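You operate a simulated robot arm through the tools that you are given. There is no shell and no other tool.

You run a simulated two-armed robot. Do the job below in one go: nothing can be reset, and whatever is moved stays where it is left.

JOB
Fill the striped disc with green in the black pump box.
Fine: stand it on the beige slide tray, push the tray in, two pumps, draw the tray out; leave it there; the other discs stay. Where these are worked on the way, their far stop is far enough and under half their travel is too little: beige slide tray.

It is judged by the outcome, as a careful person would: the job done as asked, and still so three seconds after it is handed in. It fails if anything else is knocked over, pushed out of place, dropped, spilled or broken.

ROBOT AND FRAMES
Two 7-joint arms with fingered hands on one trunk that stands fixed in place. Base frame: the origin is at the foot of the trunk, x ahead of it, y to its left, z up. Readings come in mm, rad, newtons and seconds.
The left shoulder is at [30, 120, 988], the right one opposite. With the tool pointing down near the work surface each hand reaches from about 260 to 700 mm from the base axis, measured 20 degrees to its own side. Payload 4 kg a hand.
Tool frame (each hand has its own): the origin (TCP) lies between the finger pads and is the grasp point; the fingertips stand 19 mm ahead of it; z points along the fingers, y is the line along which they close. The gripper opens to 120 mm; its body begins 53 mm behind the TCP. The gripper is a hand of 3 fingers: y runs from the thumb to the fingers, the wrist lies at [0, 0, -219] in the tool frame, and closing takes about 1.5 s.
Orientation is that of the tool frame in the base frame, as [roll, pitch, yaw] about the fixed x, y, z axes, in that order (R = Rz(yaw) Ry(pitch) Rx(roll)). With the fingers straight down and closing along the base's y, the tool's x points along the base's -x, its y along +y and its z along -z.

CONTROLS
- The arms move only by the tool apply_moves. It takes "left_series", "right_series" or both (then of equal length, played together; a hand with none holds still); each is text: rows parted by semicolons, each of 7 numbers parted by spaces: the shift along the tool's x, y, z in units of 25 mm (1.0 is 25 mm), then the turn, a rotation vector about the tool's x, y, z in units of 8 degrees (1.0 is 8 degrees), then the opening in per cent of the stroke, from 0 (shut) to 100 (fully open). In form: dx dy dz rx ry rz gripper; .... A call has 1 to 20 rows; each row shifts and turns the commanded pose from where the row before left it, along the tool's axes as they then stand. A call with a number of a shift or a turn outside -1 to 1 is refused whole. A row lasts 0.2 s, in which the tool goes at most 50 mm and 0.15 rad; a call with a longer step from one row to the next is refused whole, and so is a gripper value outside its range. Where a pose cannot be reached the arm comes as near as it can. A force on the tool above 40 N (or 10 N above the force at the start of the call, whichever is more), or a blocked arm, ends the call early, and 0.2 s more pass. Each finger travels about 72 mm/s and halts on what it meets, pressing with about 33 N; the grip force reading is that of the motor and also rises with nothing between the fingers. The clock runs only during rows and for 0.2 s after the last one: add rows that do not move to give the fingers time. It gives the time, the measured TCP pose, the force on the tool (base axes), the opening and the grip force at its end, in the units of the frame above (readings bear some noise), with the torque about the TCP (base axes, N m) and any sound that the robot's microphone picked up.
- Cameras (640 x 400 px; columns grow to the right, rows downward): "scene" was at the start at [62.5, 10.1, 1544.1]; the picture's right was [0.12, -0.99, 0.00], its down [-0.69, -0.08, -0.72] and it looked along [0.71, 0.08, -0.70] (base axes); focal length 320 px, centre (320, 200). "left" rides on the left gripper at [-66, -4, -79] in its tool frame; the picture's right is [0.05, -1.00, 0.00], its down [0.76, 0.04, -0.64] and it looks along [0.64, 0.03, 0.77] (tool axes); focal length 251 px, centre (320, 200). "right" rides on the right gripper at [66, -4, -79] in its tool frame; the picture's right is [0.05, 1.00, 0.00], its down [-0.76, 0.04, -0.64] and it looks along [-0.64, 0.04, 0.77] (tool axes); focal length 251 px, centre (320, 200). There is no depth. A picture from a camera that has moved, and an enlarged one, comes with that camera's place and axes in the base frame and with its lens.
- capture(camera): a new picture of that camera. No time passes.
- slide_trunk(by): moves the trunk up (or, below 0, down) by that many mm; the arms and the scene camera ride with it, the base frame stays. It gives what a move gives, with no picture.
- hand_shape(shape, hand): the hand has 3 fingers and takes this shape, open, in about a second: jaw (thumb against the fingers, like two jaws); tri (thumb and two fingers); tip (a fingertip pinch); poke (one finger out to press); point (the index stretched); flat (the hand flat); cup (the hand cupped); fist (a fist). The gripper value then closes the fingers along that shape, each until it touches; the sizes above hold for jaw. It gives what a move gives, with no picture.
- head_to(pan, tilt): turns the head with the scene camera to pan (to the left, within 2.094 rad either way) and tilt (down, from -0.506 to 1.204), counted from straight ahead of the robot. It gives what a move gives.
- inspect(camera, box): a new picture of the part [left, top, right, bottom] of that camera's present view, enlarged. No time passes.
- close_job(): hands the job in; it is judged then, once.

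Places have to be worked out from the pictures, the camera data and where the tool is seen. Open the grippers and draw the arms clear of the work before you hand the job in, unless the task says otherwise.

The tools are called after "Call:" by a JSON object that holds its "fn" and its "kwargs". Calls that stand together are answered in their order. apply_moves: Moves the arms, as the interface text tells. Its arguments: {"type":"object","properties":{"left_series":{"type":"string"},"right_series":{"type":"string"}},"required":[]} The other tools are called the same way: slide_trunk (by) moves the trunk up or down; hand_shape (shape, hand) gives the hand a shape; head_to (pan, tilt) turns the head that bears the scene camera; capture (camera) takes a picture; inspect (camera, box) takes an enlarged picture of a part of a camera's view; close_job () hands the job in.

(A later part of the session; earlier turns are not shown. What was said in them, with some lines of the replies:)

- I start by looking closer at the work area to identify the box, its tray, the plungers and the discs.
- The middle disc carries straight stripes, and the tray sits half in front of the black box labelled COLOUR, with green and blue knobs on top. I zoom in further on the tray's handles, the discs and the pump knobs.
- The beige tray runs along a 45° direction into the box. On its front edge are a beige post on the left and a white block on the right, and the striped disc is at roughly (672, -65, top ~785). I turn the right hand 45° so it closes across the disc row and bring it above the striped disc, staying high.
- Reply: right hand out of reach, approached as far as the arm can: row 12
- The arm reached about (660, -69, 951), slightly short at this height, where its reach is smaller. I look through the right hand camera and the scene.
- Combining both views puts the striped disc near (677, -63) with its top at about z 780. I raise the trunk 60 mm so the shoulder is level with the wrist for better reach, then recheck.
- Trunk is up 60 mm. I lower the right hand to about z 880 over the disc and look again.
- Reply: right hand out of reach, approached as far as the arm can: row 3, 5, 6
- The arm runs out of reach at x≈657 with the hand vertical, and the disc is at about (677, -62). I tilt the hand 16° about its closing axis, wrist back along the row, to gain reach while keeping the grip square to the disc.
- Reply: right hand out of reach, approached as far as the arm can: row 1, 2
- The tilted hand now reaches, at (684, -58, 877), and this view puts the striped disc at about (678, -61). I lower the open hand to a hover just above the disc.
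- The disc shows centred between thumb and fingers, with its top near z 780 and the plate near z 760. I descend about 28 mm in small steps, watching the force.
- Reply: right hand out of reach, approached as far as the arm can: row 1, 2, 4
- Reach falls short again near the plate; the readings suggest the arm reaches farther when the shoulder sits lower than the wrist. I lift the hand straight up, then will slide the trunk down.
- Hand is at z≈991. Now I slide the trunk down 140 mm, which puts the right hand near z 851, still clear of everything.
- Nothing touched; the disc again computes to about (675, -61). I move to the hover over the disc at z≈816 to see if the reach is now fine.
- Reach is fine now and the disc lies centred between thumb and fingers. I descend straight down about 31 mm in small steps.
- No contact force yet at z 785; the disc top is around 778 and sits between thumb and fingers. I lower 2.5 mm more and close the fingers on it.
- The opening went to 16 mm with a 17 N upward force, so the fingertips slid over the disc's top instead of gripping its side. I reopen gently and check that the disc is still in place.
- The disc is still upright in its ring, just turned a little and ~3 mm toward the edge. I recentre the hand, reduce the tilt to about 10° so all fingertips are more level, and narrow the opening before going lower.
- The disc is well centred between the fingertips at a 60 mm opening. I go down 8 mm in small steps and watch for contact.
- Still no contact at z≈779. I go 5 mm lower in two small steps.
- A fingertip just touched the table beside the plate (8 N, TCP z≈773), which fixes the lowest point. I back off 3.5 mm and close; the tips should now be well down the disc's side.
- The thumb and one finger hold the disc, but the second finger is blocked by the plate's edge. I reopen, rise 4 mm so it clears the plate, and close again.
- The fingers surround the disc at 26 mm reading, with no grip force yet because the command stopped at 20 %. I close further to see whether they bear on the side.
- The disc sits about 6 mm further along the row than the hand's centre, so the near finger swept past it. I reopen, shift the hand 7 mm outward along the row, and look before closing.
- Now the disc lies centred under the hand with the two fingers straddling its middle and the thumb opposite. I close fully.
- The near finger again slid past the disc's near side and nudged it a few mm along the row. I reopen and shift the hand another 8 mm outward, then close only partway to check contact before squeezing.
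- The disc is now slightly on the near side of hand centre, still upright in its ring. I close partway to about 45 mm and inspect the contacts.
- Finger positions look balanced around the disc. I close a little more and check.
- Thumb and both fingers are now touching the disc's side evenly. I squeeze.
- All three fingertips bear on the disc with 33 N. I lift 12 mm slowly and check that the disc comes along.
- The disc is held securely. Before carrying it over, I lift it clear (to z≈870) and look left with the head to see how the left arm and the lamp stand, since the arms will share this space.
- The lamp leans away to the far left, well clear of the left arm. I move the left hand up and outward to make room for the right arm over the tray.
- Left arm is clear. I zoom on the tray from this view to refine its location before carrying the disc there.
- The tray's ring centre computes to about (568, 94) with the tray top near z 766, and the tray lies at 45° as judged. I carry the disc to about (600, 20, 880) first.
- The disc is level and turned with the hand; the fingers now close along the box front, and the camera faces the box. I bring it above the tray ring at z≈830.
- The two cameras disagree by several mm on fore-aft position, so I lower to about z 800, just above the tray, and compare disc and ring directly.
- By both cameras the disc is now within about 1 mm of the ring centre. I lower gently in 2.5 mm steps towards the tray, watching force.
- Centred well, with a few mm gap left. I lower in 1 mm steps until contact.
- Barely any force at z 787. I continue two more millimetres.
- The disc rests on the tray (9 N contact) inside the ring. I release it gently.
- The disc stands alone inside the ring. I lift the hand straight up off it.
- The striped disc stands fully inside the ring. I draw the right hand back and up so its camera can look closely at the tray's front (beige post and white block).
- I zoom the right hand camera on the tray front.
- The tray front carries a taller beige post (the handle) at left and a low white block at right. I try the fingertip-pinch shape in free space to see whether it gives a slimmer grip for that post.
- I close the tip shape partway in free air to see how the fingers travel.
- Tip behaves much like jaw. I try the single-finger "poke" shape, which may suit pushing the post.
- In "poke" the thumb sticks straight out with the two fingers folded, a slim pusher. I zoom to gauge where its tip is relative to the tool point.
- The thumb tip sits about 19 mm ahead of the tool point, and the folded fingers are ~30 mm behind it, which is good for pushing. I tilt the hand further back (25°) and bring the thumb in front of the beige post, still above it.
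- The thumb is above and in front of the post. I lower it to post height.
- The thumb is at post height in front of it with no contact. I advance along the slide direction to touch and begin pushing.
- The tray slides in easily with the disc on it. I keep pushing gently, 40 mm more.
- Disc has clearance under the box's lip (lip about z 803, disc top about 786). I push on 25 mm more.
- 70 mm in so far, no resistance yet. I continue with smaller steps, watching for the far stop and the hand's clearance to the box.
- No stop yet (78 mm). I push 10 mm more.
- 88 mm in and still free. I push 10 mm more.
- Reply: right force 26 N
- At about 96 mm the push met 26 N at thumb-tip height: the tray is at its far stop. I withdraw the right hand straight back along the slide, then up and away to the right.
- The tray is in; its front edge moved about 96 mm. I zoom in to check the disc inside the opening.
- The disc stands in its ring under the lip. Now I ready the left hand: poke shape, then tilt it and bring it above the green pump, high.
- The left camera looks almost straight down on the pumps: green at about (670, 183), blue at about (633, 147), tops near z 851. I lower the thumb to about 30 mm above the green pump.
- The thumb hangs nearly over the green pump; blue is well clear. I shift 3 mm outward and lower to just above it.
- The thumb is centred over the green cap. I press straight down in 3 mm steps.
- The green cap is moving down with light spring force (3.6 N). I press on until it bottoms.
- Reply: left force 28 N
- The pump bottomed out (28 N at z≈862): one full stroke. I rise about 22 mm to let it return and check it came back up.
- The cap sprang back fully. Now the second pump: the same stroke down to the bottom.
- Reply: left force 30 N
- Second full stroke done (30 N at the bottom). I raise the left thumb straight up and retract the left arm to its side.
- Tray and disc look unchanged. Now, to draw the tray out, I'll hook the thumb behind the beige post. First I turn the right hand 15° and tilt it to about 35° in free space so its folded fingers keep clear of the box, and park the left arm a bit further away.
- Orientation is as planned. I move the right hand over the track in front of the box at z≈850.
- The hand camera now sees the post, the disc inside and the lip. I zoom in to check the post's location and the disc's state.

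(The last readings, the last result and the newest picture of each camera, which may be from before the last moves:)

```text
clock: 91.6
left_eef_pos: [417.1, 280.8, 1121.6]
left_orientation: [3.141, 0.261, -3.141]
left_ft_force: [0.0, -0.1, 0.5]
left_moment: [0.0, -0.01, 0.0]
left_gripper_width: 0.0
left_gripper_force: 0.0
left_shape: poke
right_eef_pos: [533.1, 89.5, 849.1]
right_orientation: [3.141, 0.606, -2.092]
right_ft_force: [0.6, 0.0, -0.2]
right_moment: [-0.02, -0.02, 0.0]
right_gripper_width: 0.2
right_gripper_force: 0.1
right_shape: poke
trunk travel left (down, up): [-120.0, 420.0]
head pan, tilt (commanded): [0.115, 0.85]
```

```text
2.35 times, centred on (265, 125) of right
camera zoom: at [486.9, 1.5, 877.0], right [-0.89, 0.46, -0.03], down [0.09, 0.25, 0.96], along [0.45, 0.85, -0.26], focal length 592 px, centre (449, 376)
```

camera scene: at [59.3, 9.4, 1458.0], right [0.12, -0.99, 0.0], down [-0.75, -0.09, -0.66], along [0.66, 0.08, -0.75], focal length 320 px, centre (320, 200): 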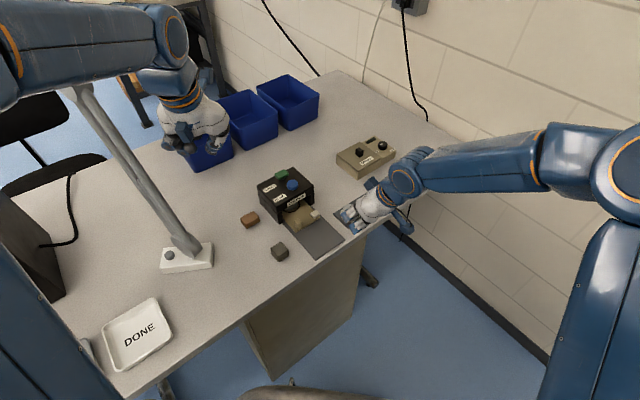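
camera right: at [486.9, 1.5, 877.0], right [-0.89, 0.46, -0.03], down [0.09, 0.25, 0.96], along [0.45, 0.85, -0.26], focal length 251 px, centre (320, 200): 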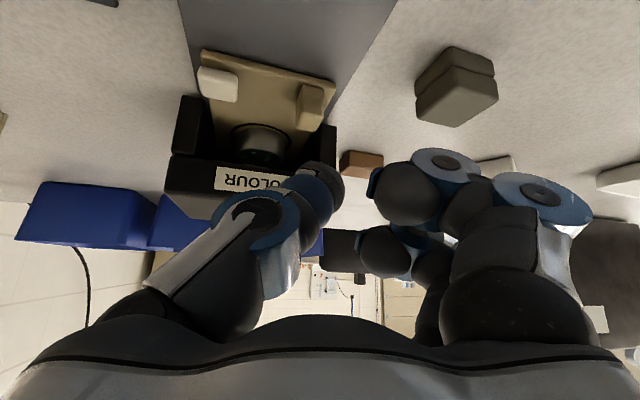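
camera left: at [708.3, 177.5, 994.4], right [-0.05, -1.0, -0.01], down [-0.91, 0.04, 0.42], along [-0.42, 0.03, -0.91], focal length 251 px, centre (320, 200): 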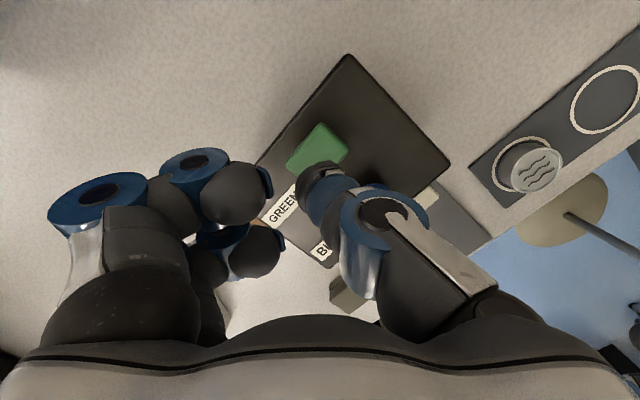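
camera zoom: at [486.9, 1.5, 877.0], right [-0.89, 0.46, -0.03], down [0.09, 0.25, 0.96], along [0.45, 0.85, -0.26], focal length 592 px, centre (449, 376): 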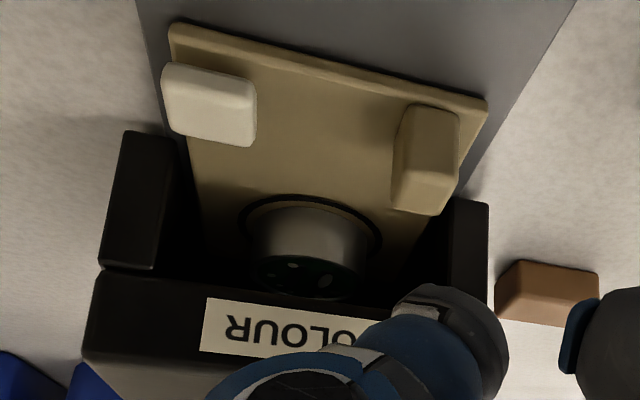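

The disc's top now shows green inside the box. The post's back edge is at n≈496 as expected. I move the thumb over the post to just behind it, still above.

Call:
{"fn": "apply_moves", "kwargs": {"right_series": "-0.44 -0.165 0.537 0 0 0 0; -0.44 -0.165 0.537 0 0 0 0; -0.44 -0.165 0.537 0 0 0 0; -0.44 -0.165 0.537 0 0 0 0; 0 0 0 0 0 0 0"}}

Call:
{"fn": "capture", "kwargs": {"camera": "right"}}

Call:
{"fn": "inspect", "kwargs": {"camera": "scene", "box": [260, 160, 350, 230]}}

```text
clock: 92.8
left_eef_pos: [418.8, 280.9, 1121.1]
left_orientation: [-3.141, 0.262, 3.141]
left_ft_force: [0.1, 0.0, 0.4]
left_moment: [0.0, -0.02, 0.0]
left_gripper_width: 0.1
left_gripper_force: 0.2
left_shape: poke
right_eef_pos: [579.7, 140.4, 830.0]
right_orientation: [-3.138, 0.607, -2.092]
right_ft_force: [1.3, -0.4, -0.3]
right_moment: [0.03, -0.01, 0.0]
right_gripper_width: 0.0
right_gripper_force: 0.1
right_shape: poke
trunk travel left (down, up): [-120.0, 420.0]
head pan, tilt (commanded): [0.115, 0.85]
```

```text
taken
camera right: at [533.4, 52.0, 858.4], right [-0.89, 0.46, -0.03], down [0.09, 0.25, 0.96], along [0.45, 0.85, -0.26], focal length 251 px, centre (320, 200)
```

right: 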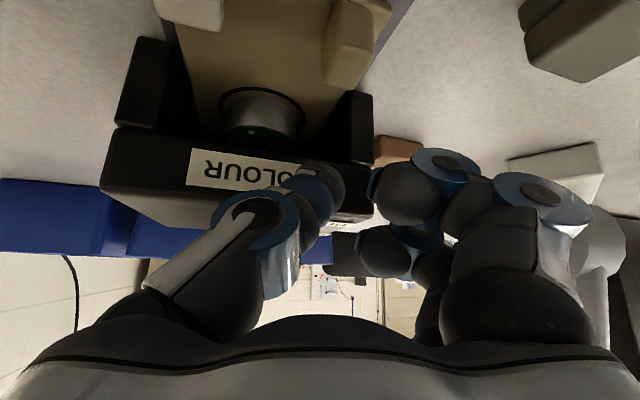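

```text
5.71 times, centred on (305, 195) of scene
camera zoom: at [58.5, 9.5, 1458.0], right [0.12, -0.99, 0.0], down [-0.75, -0.09, -0.66], along [0.66, 0.08, -0.75], focal length 1830 px, centre (406, 229)
```

zoom: 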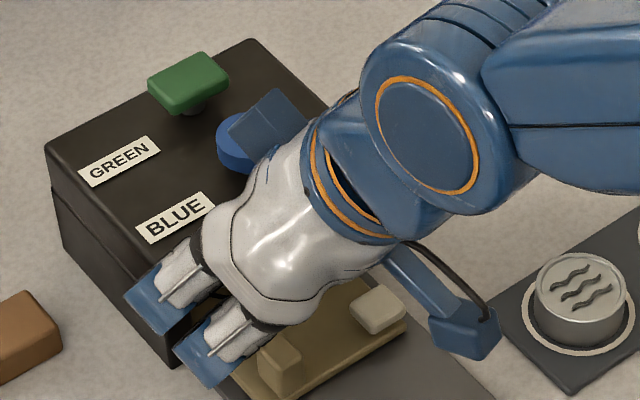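

The thumb is behind the post's line, free of contact. I lower it half way and check.

Call:
{"fn": "apply_moves", "kwargs": {"right_series": "0.16 0 0.23 0 0 0 0; 0.16 0 0.23 0 0 0 0; 0.16 0 0.23 0 0 0 0; 0 0 0 0 0 0 0"}}

Call:
{"fn": "inspect", "kwargs": {"camera": "right", "box": [180, 0, 420, 220]}}

Call:
{"fn": "inspect", "kwargs": {"camera": "scene", "box": [260, 160, 350, 230]}}

```text
clock: 93.8
left_eef_pos: [418.7, 281.3, 1121.5]
left_orientation: [3.142, 0.26, 3.14]
left_ft_force: [-0.5, -0.2, 0.6]
left_moment: [0.0, 0.01, 0.01]
left_gripper_width: 0.0
left_gripper_force: 0.0
left_shape: poke
right_eef_pos: [579.7, 138.6, 809.9]
right_orientation: [-3.14, 0.607, -2.092]
right_ft_force: [0.1, -0.1, -1.3]
right_moment: [-0.01, -0.02, -0.01]
right_gripper_width: 0.0
right_gripper_force: 0.1
right_shape: poke
trunk travel left (down, up): [-120.0, 420.0]
head pan, tilt (commanded): [0.115, 0.85]
```

```text
1.82 times, centred on (300, 110) of right
camera zoom: at [534.9, 51.2, 837.4], right [-0.89, 0.46, -0.03], down [0.09, 0.25, 0.96], along [0.45, 0.85, -0.26], focal length 457 px, centre (356, 364)
```

zoom: 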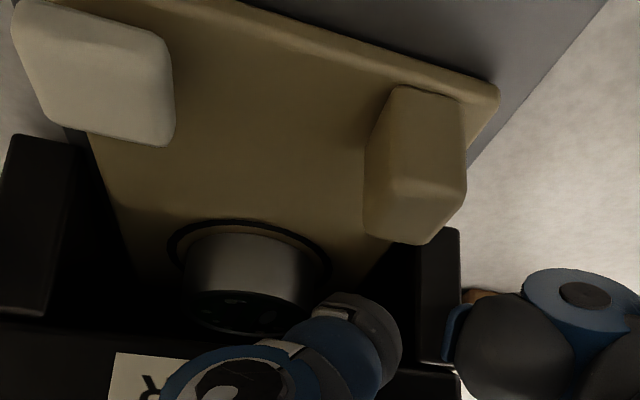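

```text
5.71 times, centred on (305, 195) of scene
camera zoom: at [58.7, 9.7, 1458.0], right [0.12, -0.99, 0.0], down [-0.75, -0.09, -0.66], along [0.66, 0.08, -0.75], focal length 1830 px, centre (406, 229)
```

zoom: 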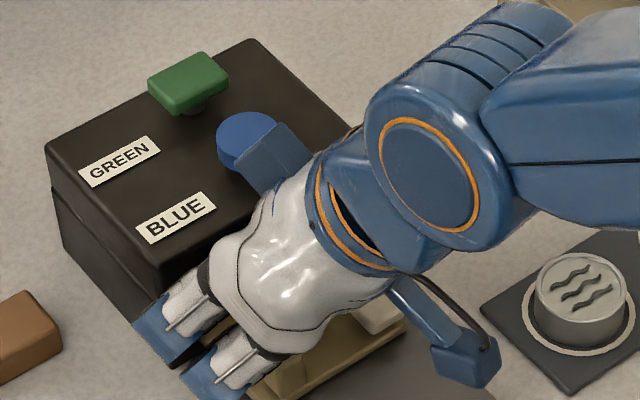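

No contact; the thumb is behind the post and ahead of the disc with clearance. I lower the remaining 21 mm.

Call:
{"fn": "apply_moves", "kwargs": {"right_series": "0.115 0 0.164 0 0 0 0; 0.115 0 0.164 0 0 0 0; 0.115 0 0.164 0 0 0 0; 0.115 0 0.164 0 0 0 0; 0 0 0 0 0 0 0"}}

Call:
{"fn": "inspect", "kwargs": {"camera": "right", "box": [180, 0, 420, 220]}}

Call:
{"fn": "inspect", "kwargs": {"camera": "scene", "box": [260, 160, 350, 230]}}

```text
clock: 95.0
left_eef_pos: [417.1, 281.4, 1121.8]
left_orientation: [3.141, 0.261, 3.141]
left_ft_force: [-0.3, -0.4, 1.2]
left_moment: [0.0, 0.0, -0.04]
left_gripper_width: 0.0
left_gripper_force: 0.1
left_shape: poke
right_eef_pos: [579.7, 138.1, 789.6]
right_orientation: [-3.139, 0.608, -2.094]
right_ft_force: [-0.1, 0.7, 3.2]
right_moment: [-0.05, 0.06, -0.04]
right_gripper_width: 0.1
right_gripper_force: 0.0
right_shape: poke
trunk travel left (down, up): [-120.0, 420.0]
head pan, tilt (commanded): [0.115, 0.85]
```

```text
1.82 times, centred on (300, 110) of right
camera zoom: at [534.5, 51.1, 818.0], right [-0.89, 0.46, -0.03], down [0.09, 0.25, 0.96], along [0.45, 0.85, -0.26], focal length 457 px, centre (356, 364)
```

zoom: 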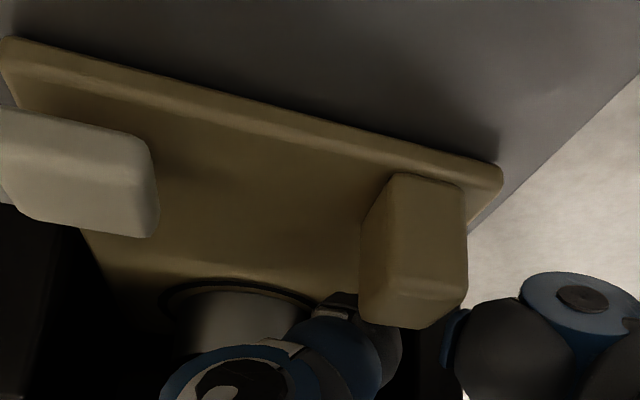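

```text
5.71 times, centred on (305, 195) of scene
camera zoom: at [58.4, 9.6, 1458.0], right [0.12, -0.99, 0.0], down [-0.75, -0.09, -0.66], along [0.66, 0.08, -0.75], focal length 1830 px, centre (406, 229)
```

zoom: 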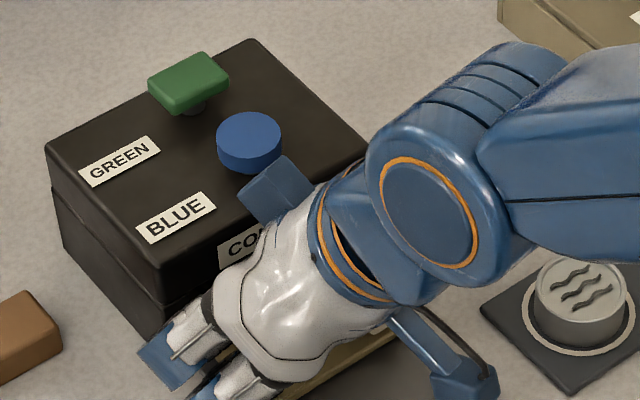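

Light 3 N contact and the thumb tip sits behind the post. I ease up 1 mm and pull out 12 mm gently to see whether the tray follows.

Call:
{"fn": "apply_moves", "kwargs": {"right_series": "-0.023 0 -0.033 0 0 0 0; 0.1 0.033 -0.07 0 0 0 0; 0.14 0.046 -0.097 0 0 0 0; 0.14 0.046 -0.097 0 0 0 0; 0 0 0 0 0 0 0"}}

Call:
{"fn": "inspect", "kwargs": {"camera": "right", "box": [180, 0, 420, 220]}}

Call:
{"fn": "inspect", "kwargs": {"camera": "scene", "box": [260, 160, 350, 230]}}

```text
clock: 96.2
left_eef_pos: [417.4, 282.0, 1122.3]
left_orientation: [3.141, 0.262, -3.139]
left_ft_force: [0.1, 0.2, -0.3]
left_moment: [0.0, 0.02, 0.02]
left_gripper_width: 0.1
left_gripper_force: 0.1
left_shape: poke
right_eef_pos: [572.3, 129.9, 791.8]
right_orientation: [-3.137, 0.607, -2.093]
right_ft_force: [-0.8, 0.7, 1.2]
right_moment: [-0.02, 0.02, -0.04]
right_gripper_width: 0.0
right_gripper_force: 0.1
right_shape: poke
trunk travel left (down, up): [-120.0, 420.0]
head pan, tilt (commanded): [0.115, 0.85]
```

```text
1.82 times, centred on (300, 110) of right
camera zoom: at [526.7, 42.2, 819.0], right [-0.89, 0.46, -0.03], down [0.09, 0.25, 0.96], along [0.45, 0.85, -0.26], focal length 457 px, centre (356, 364)
```

zoom: 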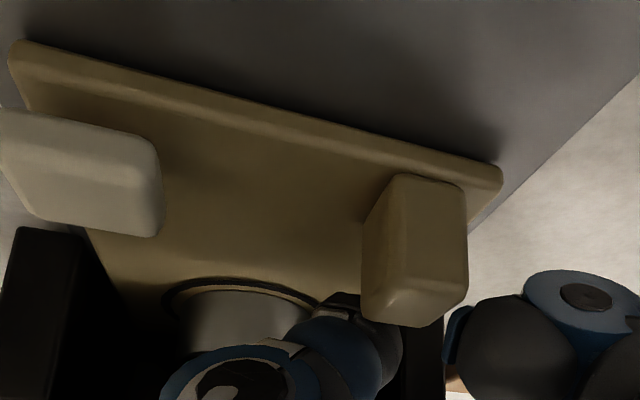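

```text
5.71 times, centred on (305, 195) of scene
camera zoom: at [58.5, 9.7, 1458.0], right [0.12, -0.99, 0.0], down [-0.75, -0.09, -0.66], along [0.66, 0.08, -0.75], focal length 1830 px, centre (406, 229)
```

zoom: 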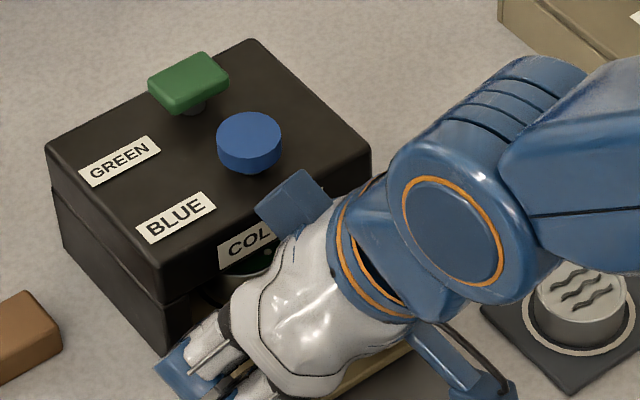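

The tray follows the thumb, with the disc now visibly green. I continue pulling gently, 36 mm.

Call:
{"fn": "apply_moves", "kwargs": {"right_series": "0.12 0.04 -0.083 0 0 0 0; 0.19 0.0625 -0.132 0 0 0 0; 0.19 0.0625 -0.132 0 0 0 0; 0.19 0.0625 -0.132 0 0 0 0; 0.19 0.0625 -0.132 0 0 0 0; 0.19 0.0625 -0.132 0 0 0 0; 0.12 0.04 -0.083 0 0 0 0; 0 0 0 0 0 0 0"}}

Call:
{"fn": "inspect", "kwargs": {"camera": "right", "box": [180, 0, 420, 220]}}

Call:
{"fn": "inspect", "kwargs": {"camera": "scene", "box": [260, 160, 360, 240]}}

```text
clock: 98.0
left_eef_pos: [418.3, 281.6, 1122.5]
left_orientation: [-3.141, 0.261, -3.141]
left_ft_force: [0.5, -0.1, 0.1]
left_moment: [0.03, -0.02, 0.0]
left_gripper_width: 0.0
left_gripper_force: 0.1
left_shape: poke
right_eef_pos: [545.8, 104.6, 791.5]
right_orientation: [-3.138, 0.607, -2.094]
right_ft_force: [-1.0, 0.5, 4.2]
right_moment: [0.0, 0.06, -0.01]
right_gripper_width: 0.1
right_gripper_force: 0.0
right_shape: poke
trunk travel left (down, up): [-120.0, 420.0]
head pan, tilt (commanded): [0.115, 0.85]
```

```text
1.82 times, centred on (300, 110) of right
camera zoom: at [500.2, 16.6, 818.0], right [-0.89, 0.46, -0.03], down [0.09, 0.25, 0.96], along [0.45, 0.85, -0.26], focal length 457 px, centre (356, 364)
```

zoom: 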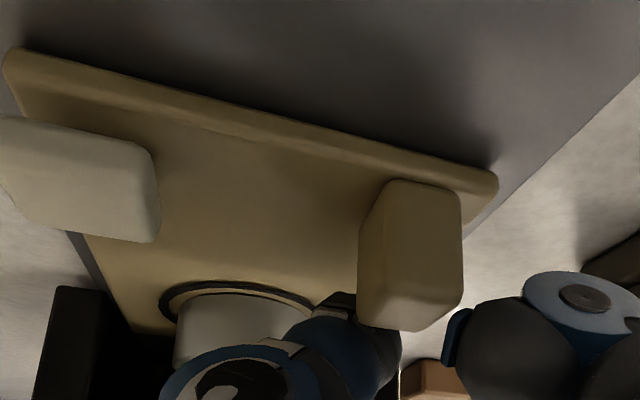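

```text
5.00 times, centred on (310, 200) of scene
camera zoom: at [58.2, 9.6, 1458.0], right [0.12, -0.99, 0.0], down [-0.75, -0.09, -0.66], along [0.66, 0.08, -0.75], focal length 1601 px, centre (370, 200)
```

zoom: 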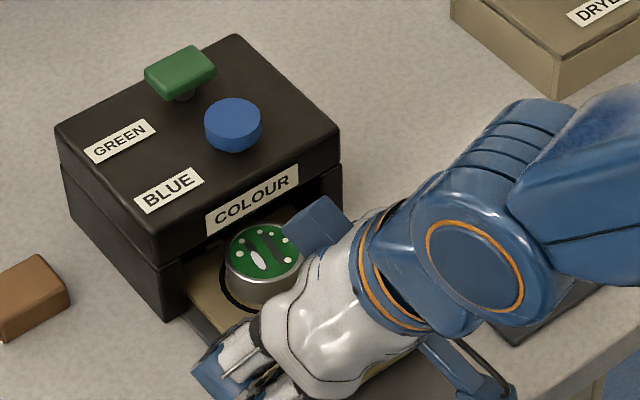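

The disc is filled green and rides along in its ring. I pull 36 mm more.

Call:
{"fn": "apply_moves", "kwargs": {"right_series": "0.12 0.04 -0.083 0 0 0 0; 0.19 0.0625 -0.132 0 0 0 0; 0.19 0.0625 -0.132 0 0 0 0; 0.19 0.0625 -0.132 0 0 0 0; 0.19 0.0625 -0.132 0 0 0 0; 0.19 0.0625 -0.132 0 0 0 0; 0.12 0.04 -0.083 0 0 0 0; 0 0 0 0 0 0 0"}}

Call:
{"fn": "inspect", "kwargs": {"camera": "right", "box": [180, 0, 420, 220]}}

Call:
{"fn": "inspect", "kwargs": {"camera": "scene", "box": [260, 170, 360, 250]}}

```text
clock: 99.8
left_eef_pos: [418.4, 281.8, 1122.1]
left_orientation: [-3.141, 0.262, -3.14]
left_ft_force: [-0.3, 0.9, -0.7]
left_moment: [-0.01, 0.02, -0.03]
left_gripper_width: 0.0
left_gripper_force: 0.1
left_shape: poke
right_eef_pos: [519.5, 77.1, 791.8]
right_orientation: [-3.14, 0.605, -2.092]
right_ft_force: [-0.3, 0.1, 0.5]
right_moment: [0.04, 0.01, 0.01]
right_gripper_width: 0.0
right_gripper_force: 0.1
right_shape: poke
trunk travel left (down, up): [-120.0, 420.0]
head pan, tilt (commanded): [0.115, 0.85]
```

```text
1.82 times, centred on (300, 110) of right
camera zoom: at [472.3, -10.8, 818.7], right [-0.89, 0.46, -0.03], down [0.09, 0.25, 0.96], along [0.45, 0.85, -0.26], focal length 457 px, centre (356, 364)
```

zoom: 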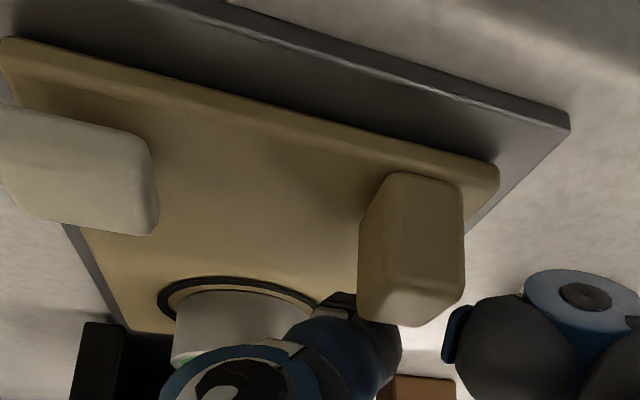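

```text
5.00 times, centred on (310, 210) of scene
camera zoom: at [58.6, 9.7, 1458.0], right [0.12, -0.99, 0.0], down [-0.75, -0.09, -0.66], along [0.66, 0.08, -0.75], focal length 1601 px, centre (370, 150)
```

zoom: 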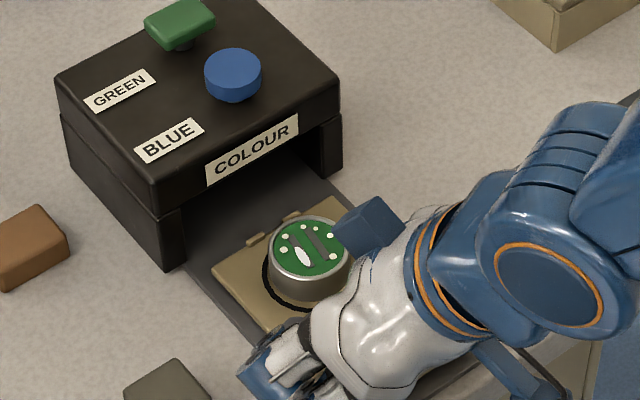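

About 86 mm out. I pull the last stretch in smaller steps to find the outer stop.

Call:
{"fn": "apply_moves", "kwargs": {"right_series": "0.1 0.033 -0.069 0 0 0 0; 0.095 0.031 -0.066 0 0 0 0; 0.063 0.021 -0.044 0 0 0 0; 0 0 0 0 0 0 0"}}

Call:
{"fn": "inspect", "kwargs": {"camera": "right", "box": [180, 0, 420, 220]}}

Call:
{"fn": "inspect", "kwargs": {"camera": "scene", "box": [260, 180, 360, 260]}}

```text
clock: 100.8
left_eef_pos: [416.9, 280.5, 1121.2]
left_orientation: [-3.141, 0.261, 3.141]
left_ft_force: [0.6, 0.9, -0.5]
left_moment: [0.04, 0.02, 0.02]
left_gripper_width: 0.0
left_gripper_force: 0.1
left_shape: poke
right_eef_pos: [512.5, 71.6, 792.0]
right_orientation: [-3.139, 0.608, -2.092]
right_ft_force: [-1.2, 1.8, 2.2]
right_moment: [-0.04, 0.05, -0.05]
right_gripper_width: 0.1
right_gripper_force: 0.1
right_shape: poke
trunk travel left (down, up): [-120.0, 420.0]
head pan, tilt (commanded): [0.115, 0.85]
```

```text
1.82 times, centred on (300, 110) of right
camera zoom: at [466.8, -16.7, 818.3], right [-0.89, 0.46, -0.03], down [0.09, 0.25, 0.96], along [0.45, 0.85, -0.26], focal length 457 px, centre (356, 364)
```

zoom: 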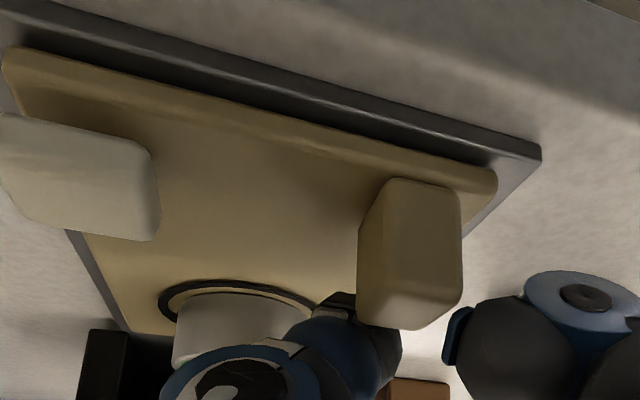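

```text
5.00 times, centred on (310, 220) of scene
camera zoom: at [58.4, 9.8, 1458.0], right [0.12, -0.99, 0.0], down [-0.75, -0.09, -0.66], along [0.66, 0.08, -0.75], focal length 1601 px, centre (370, 100)
```

zoom: 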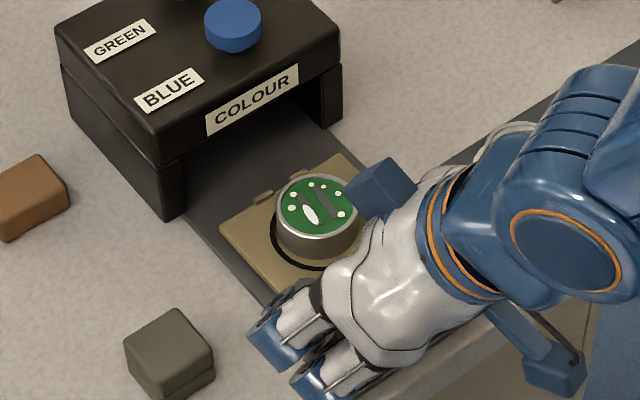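

Nearly back to where it started, with no stop force yet. I pull a few more millimetres.

Call:
{"fn": "apply_moves", "kwargs": {"right_series": "0.063 0.021 -0.044 0 0 0 0; 0.063 0.021 -0.044 0 0 0 0; 0.032 0.01 -0.022 0 0 0 0; 0 0 0 0 0 0 0"}}

Call:
{"fn": "inspect", "kwargs": {"camera": "scene", "box": [260, 180, 360, 260]}}

```text
clock: 101.8
left_eef_pos: [419.2, 282.4, 1120.9]
left_orientation: [3.141, 0.262, -3.139]
left_ft_force: [-0.7, 1.3, 0.0]
left_moment: [0.0, 0.02, -0.02]
left_gripper_width: 0.2
left_gripper_force: 0.1
left_shape: poke
right_eef_pos: [510.2, 68.7, 791.3]
right_orientation: [-3.138, 0.61, -2.09]
right_ft_force: [5.4, 8.7, 5.3]
right_moment: [0.0, 0.01, 0.02]
right_gripper_width: 0.0
right_gripper_force: 0.0
right_shape: poke
trunk travel left (down, up): [-120.0, 420.0]
head pan, tilt (commanded): [0.115, 0.85]
```

```text
5.00 times, centred on (310, 220) of scene
camera zoom: at [59.0, 10.7, 1458.0], right [0.12, -0.99, 0.0], down [-0.75, -0.09, -0.66], along [0.66, 0.08, -0.75], focal length 1601 px, centre (370, 100)
```

zoom: 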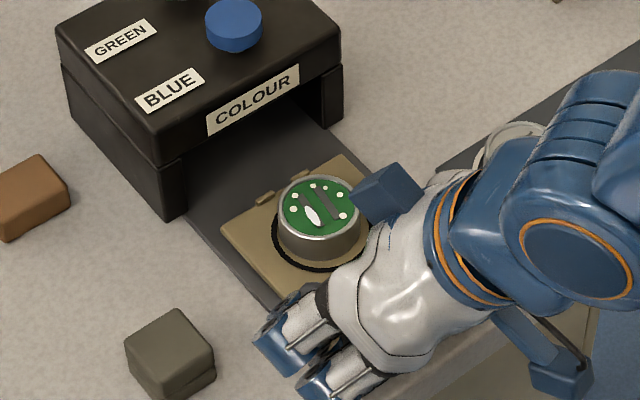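

A 10 N pull shows the tray is at its outer stop, with the green disc in its ring. I ease the thumb 4 mm off the post, then raise it straight up.

Call:
{"fn": "apply_moves", "kwargs": {"right_series": "-0.08 -0.026 0.055 0 0 0 0; -0.08 -0.026 0.055 0 0 0 0; -0.114 0 -0.164 0 0 0 0; -0.228 0 -0.328 0 0 0 0; -0.342 0 -0.493 0 0 0 0; -0.456 0 -0.657 0 0 0 0; -0.456 0 -0.657 0 0 0 0; 0 0 0 0 0 0 0"}}

Call:
{"fn": "inspect", "kwargs": {"camera": "scene", "box": [250, 170, 370, 260]}}

Call:
{"fn": "capture", "kwargs": {"camera": "right"}}

```text
clock: 103.6
left_eef_pos: [416.9, 279.1, 1120.4]
left_orientation: [-3.14, 0.262, -3.14]
left_ft_force: [0.7, 0.3, 0.9]
left_moment: [0.0, 0.01, -0.02]
left_gripper_width: 0.0
left_gripper_force: 0.1
left_shape: poke
right_eef_pos: [513.2, 71.3, 859.8]
right_orientation: [-3.14, 0.604, -2.091]
right_ft_force: [0.0, 0.4, 0.1]
right_moment: [0.02, -0.04, -0.01]
right_gripper_width: 0.2
right_gripper_force: 0.1
right_shape: poke
trunk travel left (down, up): [-120.0, 420.0]
head pan, tilt (commanded): [0.115, 0.85]
```

```text
4.44 times, centred on (310, 215) of scene
camera zoom: at [58.8, 9.7, 1458.0], right [0.12, -0.99, 0.0], down [-0.75, -0.09, -0.66], along [0.66, 0.08, -0.75], focal length 1423 px, centre (364, 133)
```

zoom: 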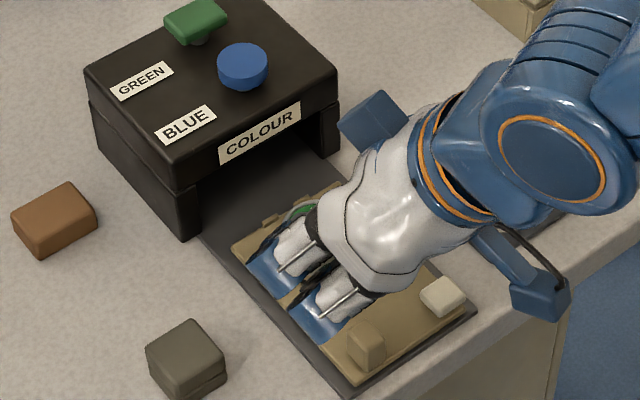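

```text
taken
camera right: at [466.7, -16.2, 888.1], right [-0.89, 0.46, -0.03], down [0.09, 0.25, 0.96], along [0.45, 0.85, -0.26], focal length 251 px, centre (320, 200)
```

right: 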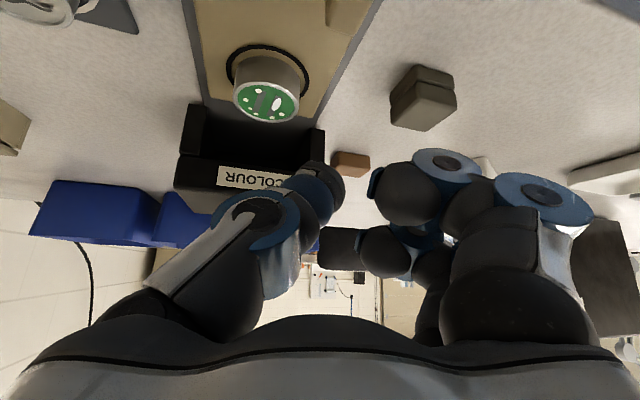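

The tray is out with the green striped disc standing in its ring. I withdraw the right arm up and off to the right.

Call:
{"fn": "apply_moves", "kwargs": {"right_series": "-0.571 0 -0.821 0 0 0 0; -0.571 0 -0.821 0 0 0 0; -0.571 0 -0.821 0 0 0 0; -0.571 0 -0.821 0 0 0 0; 0.687 -0.374 -0.575 0 0 0 0; 0.687 -0.374 -0.575 0 0 0 0; 0.687 -0.374 -0.575 0 0 0 0; 0.687 -0.374 -0.575 0 0 0 0; 0.687 -0.374 -0.575 0 0 0 0; 0.687 -0.374 -0.575 0 0 0 0; 0.687 -0.374 -0.575 0 0 0 0; 0.687 -0.374 -0.575 0 0 0 0; 0.687 -0.374 -0.575 0 0 0 0; 0.687 -0.374 -0.575 0 0 0 0; 0 0 0 0 0 0 0"}}

Call:
{"fn": "capture", "kwargs": {"camera": "scene"}}

Call:
{"fn": "inspect", "kwargs": {"camera": "scene", "box": [240, 160, 400, 270]}}

```text
clock: 106.8
left_eef_pos: [417.5, 281.7, 1122.1]
left_orientation: [-3.141, 0.262, -3.14]
left_ft_force: [0.7, 0.1, 0.4]
left_moment: [-0.01, 0.01, -0.01]
left_gripper_width: 0.0
left_gripper_force: 0.1
left_shape: poke
right_eef_pos: [481.7, -170.2, 980.9]
right_orientation: [-3.14, 0.608, -2.091]
right_ft_force: [0.0, -0.3, 0.7]
right_moment: [-0.04, -0.05, 0.02]
right_gripper_width: 0.0
right_gripper_force: 0.1
right_shape: poke
trunk travel left (down, up): [-120.0, 420.0]
head pan, tilt (commanded): [0.115, 0.85]
```

```text
taken
camera scene: at [58.8, 9.9, 1458.0], right [0.12, -0.99, 0.0], down [-0.75, -0.09, -0.66], along [0.66, 0.08, -0.75], focal length 320 px, centre (320, 200)
```

scene: 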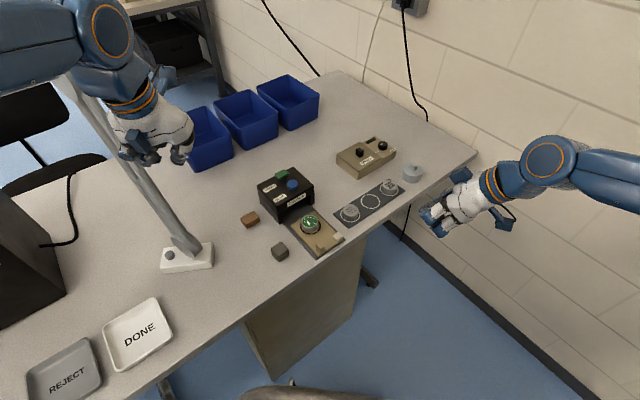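

```text
3.64 times, centred on (320, 215) of scene
camera zoom: at [58.8, 9.9, 1458.0], right [0.12, -0.99, 0.0], down [-0.75, -0.09, -0.66], along [0.66, 0.08, -0.75], focal length 1164 px, centre (320, 146)
```

zoom: 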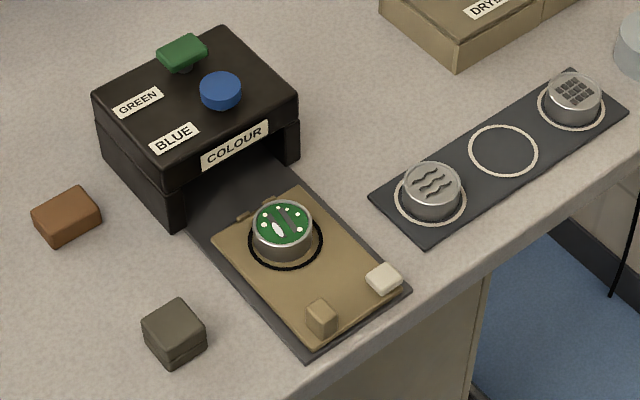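

Everything is in place: disc green on the drawn-out tray, other discs untouched. I open both hands in free space and take a last close look.

Call:
{"fn": "hand_shape", "kwargs": {"shape": "jaw", "hand": "right"}}

Call:
{"fn": "hand_shape", "kwargs": {"shape": "jaw", "hand": "left"}}

Call:
{"fn": "inspect", "kwargs": {"camera": "scene", "box": [285, 200, 345, 260]}}

Call:
{"fn": "inspect", "kwargs": {"camera": "scene", "box": [330, 170, 440, 240]}}

```text
clock: 107.7
left_eef_pos: [418.4, 281.1, 1121.2]
left_orientation: [3.141, 0.263, -3.139]
left_ft_force: [0.3, -0.4, -0.1]
left_moment: [0.06, 0.0, -0.02]
left_gripper_width: 0.0
left_gripper_force: 0.1
left_shape: poke
right_eef_pos: [483.0, -168.8, 980.3]
right_orientation: [-3.14, 0.607, -2.092]
right_ft_force: [0.8, 0.6, -0.6]
right_moment: [-0.02, -0.01, 0.03]
right_gripper_width: 119.8
right_gripper_force: 0.1
right_shape: jaw
trunk travel left (down, up): [-120.0, 420.0]
head pan, tilt (commanded): [0.115, 0.85]
```

```text
clock: 108.6
left_eef_pos: [418.0, 280.9, 1121.5]
left_orientation: [3.141, 0.261, 3.141]
left_ft_force: [-0.7, 0.5, -0.7]
left_moment: [0.01, 0.01, 0.01]
left_gripper_width: 120.0
left_gripper_force: 0.0
left_shape: jaw
right_eef_pos: [482.4, -170.0, 981.7]
right_orientation: [-3.138, 0.606, -2.092]
right_ft_force: [0.4, 0.1, -0.4]
right_moment: [0.0, -0.02, -0.02]
right_gripper_width: 119.8
right_gripper_force: 0.0
right_shape: jaw
trunk travel left (down, up): [-120.0, 420.0]
head pan, tilt (commanded): [0.115, 0.85]
```

```text
6.67 times, centred on (315, 230) of scene
camera zoom: at [58.6, 9.6, 1458.0], right [0.12, -0.99, 0.0], down [-0.75, -0.09, -0.66], along [0.66, 0.08, -0.75], focal length 2135 px, centre (353, 0)
```

zoom: 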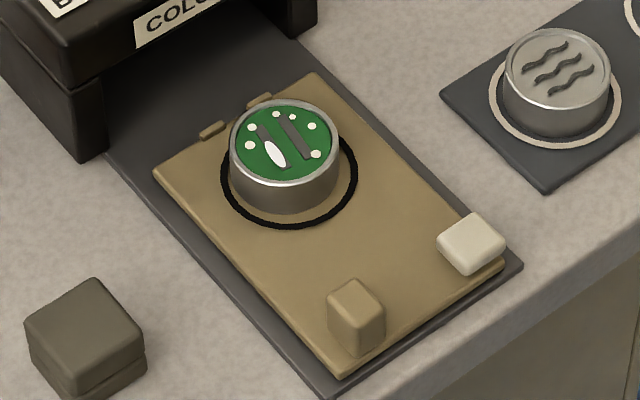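

```text
5.71 times, centred on (385, 205) of scene
camera zoom: at [58.6, 9.6, 1458.0], right [0.12, -0.99, 0.0], down [-0.75, -0.09, -0.66], along [0.66, 0.08, -0.75], focal length 1830 px, centre (-51, 171)
```

zoom: 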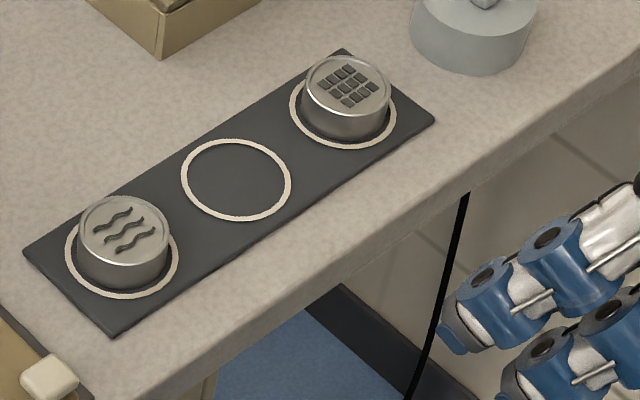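

The striped disc is filled green and stands in the ring on the drawn-out tray. The wavy and grid discs are in their rings, and both hands are open and clear. I hand the job in.

Call:
{"fn": "close_job", "kwargs": {}}

```text
The job is handed in.
```

The striped disc has been filled with green and is standing in the ring on the beige tray, which is drawn out to its outer stop.

- **Tray:** I pushed it in about 96 mm, until it met firm resistance at the far stop. After the pumps I pulled it back out the same way.
- **Pumps:** I gave the green pump two full strokes, each to the bottom. It sprang back up after the first stroke, and again when I took the hand away. I did not touch the blue pump.
- **Other discs:** The wavy and grid discs are still standing in their rings.

**First grips on the disc:** My first few tries at gripping the striped disc slipped. They nudged it a few millimetres within its ring before I got hold of it, and one fingertip pressed lightly on the table and against the edge of the disc plate. I saw no sign that anything else moved.

Both hands are open and clear of the work.
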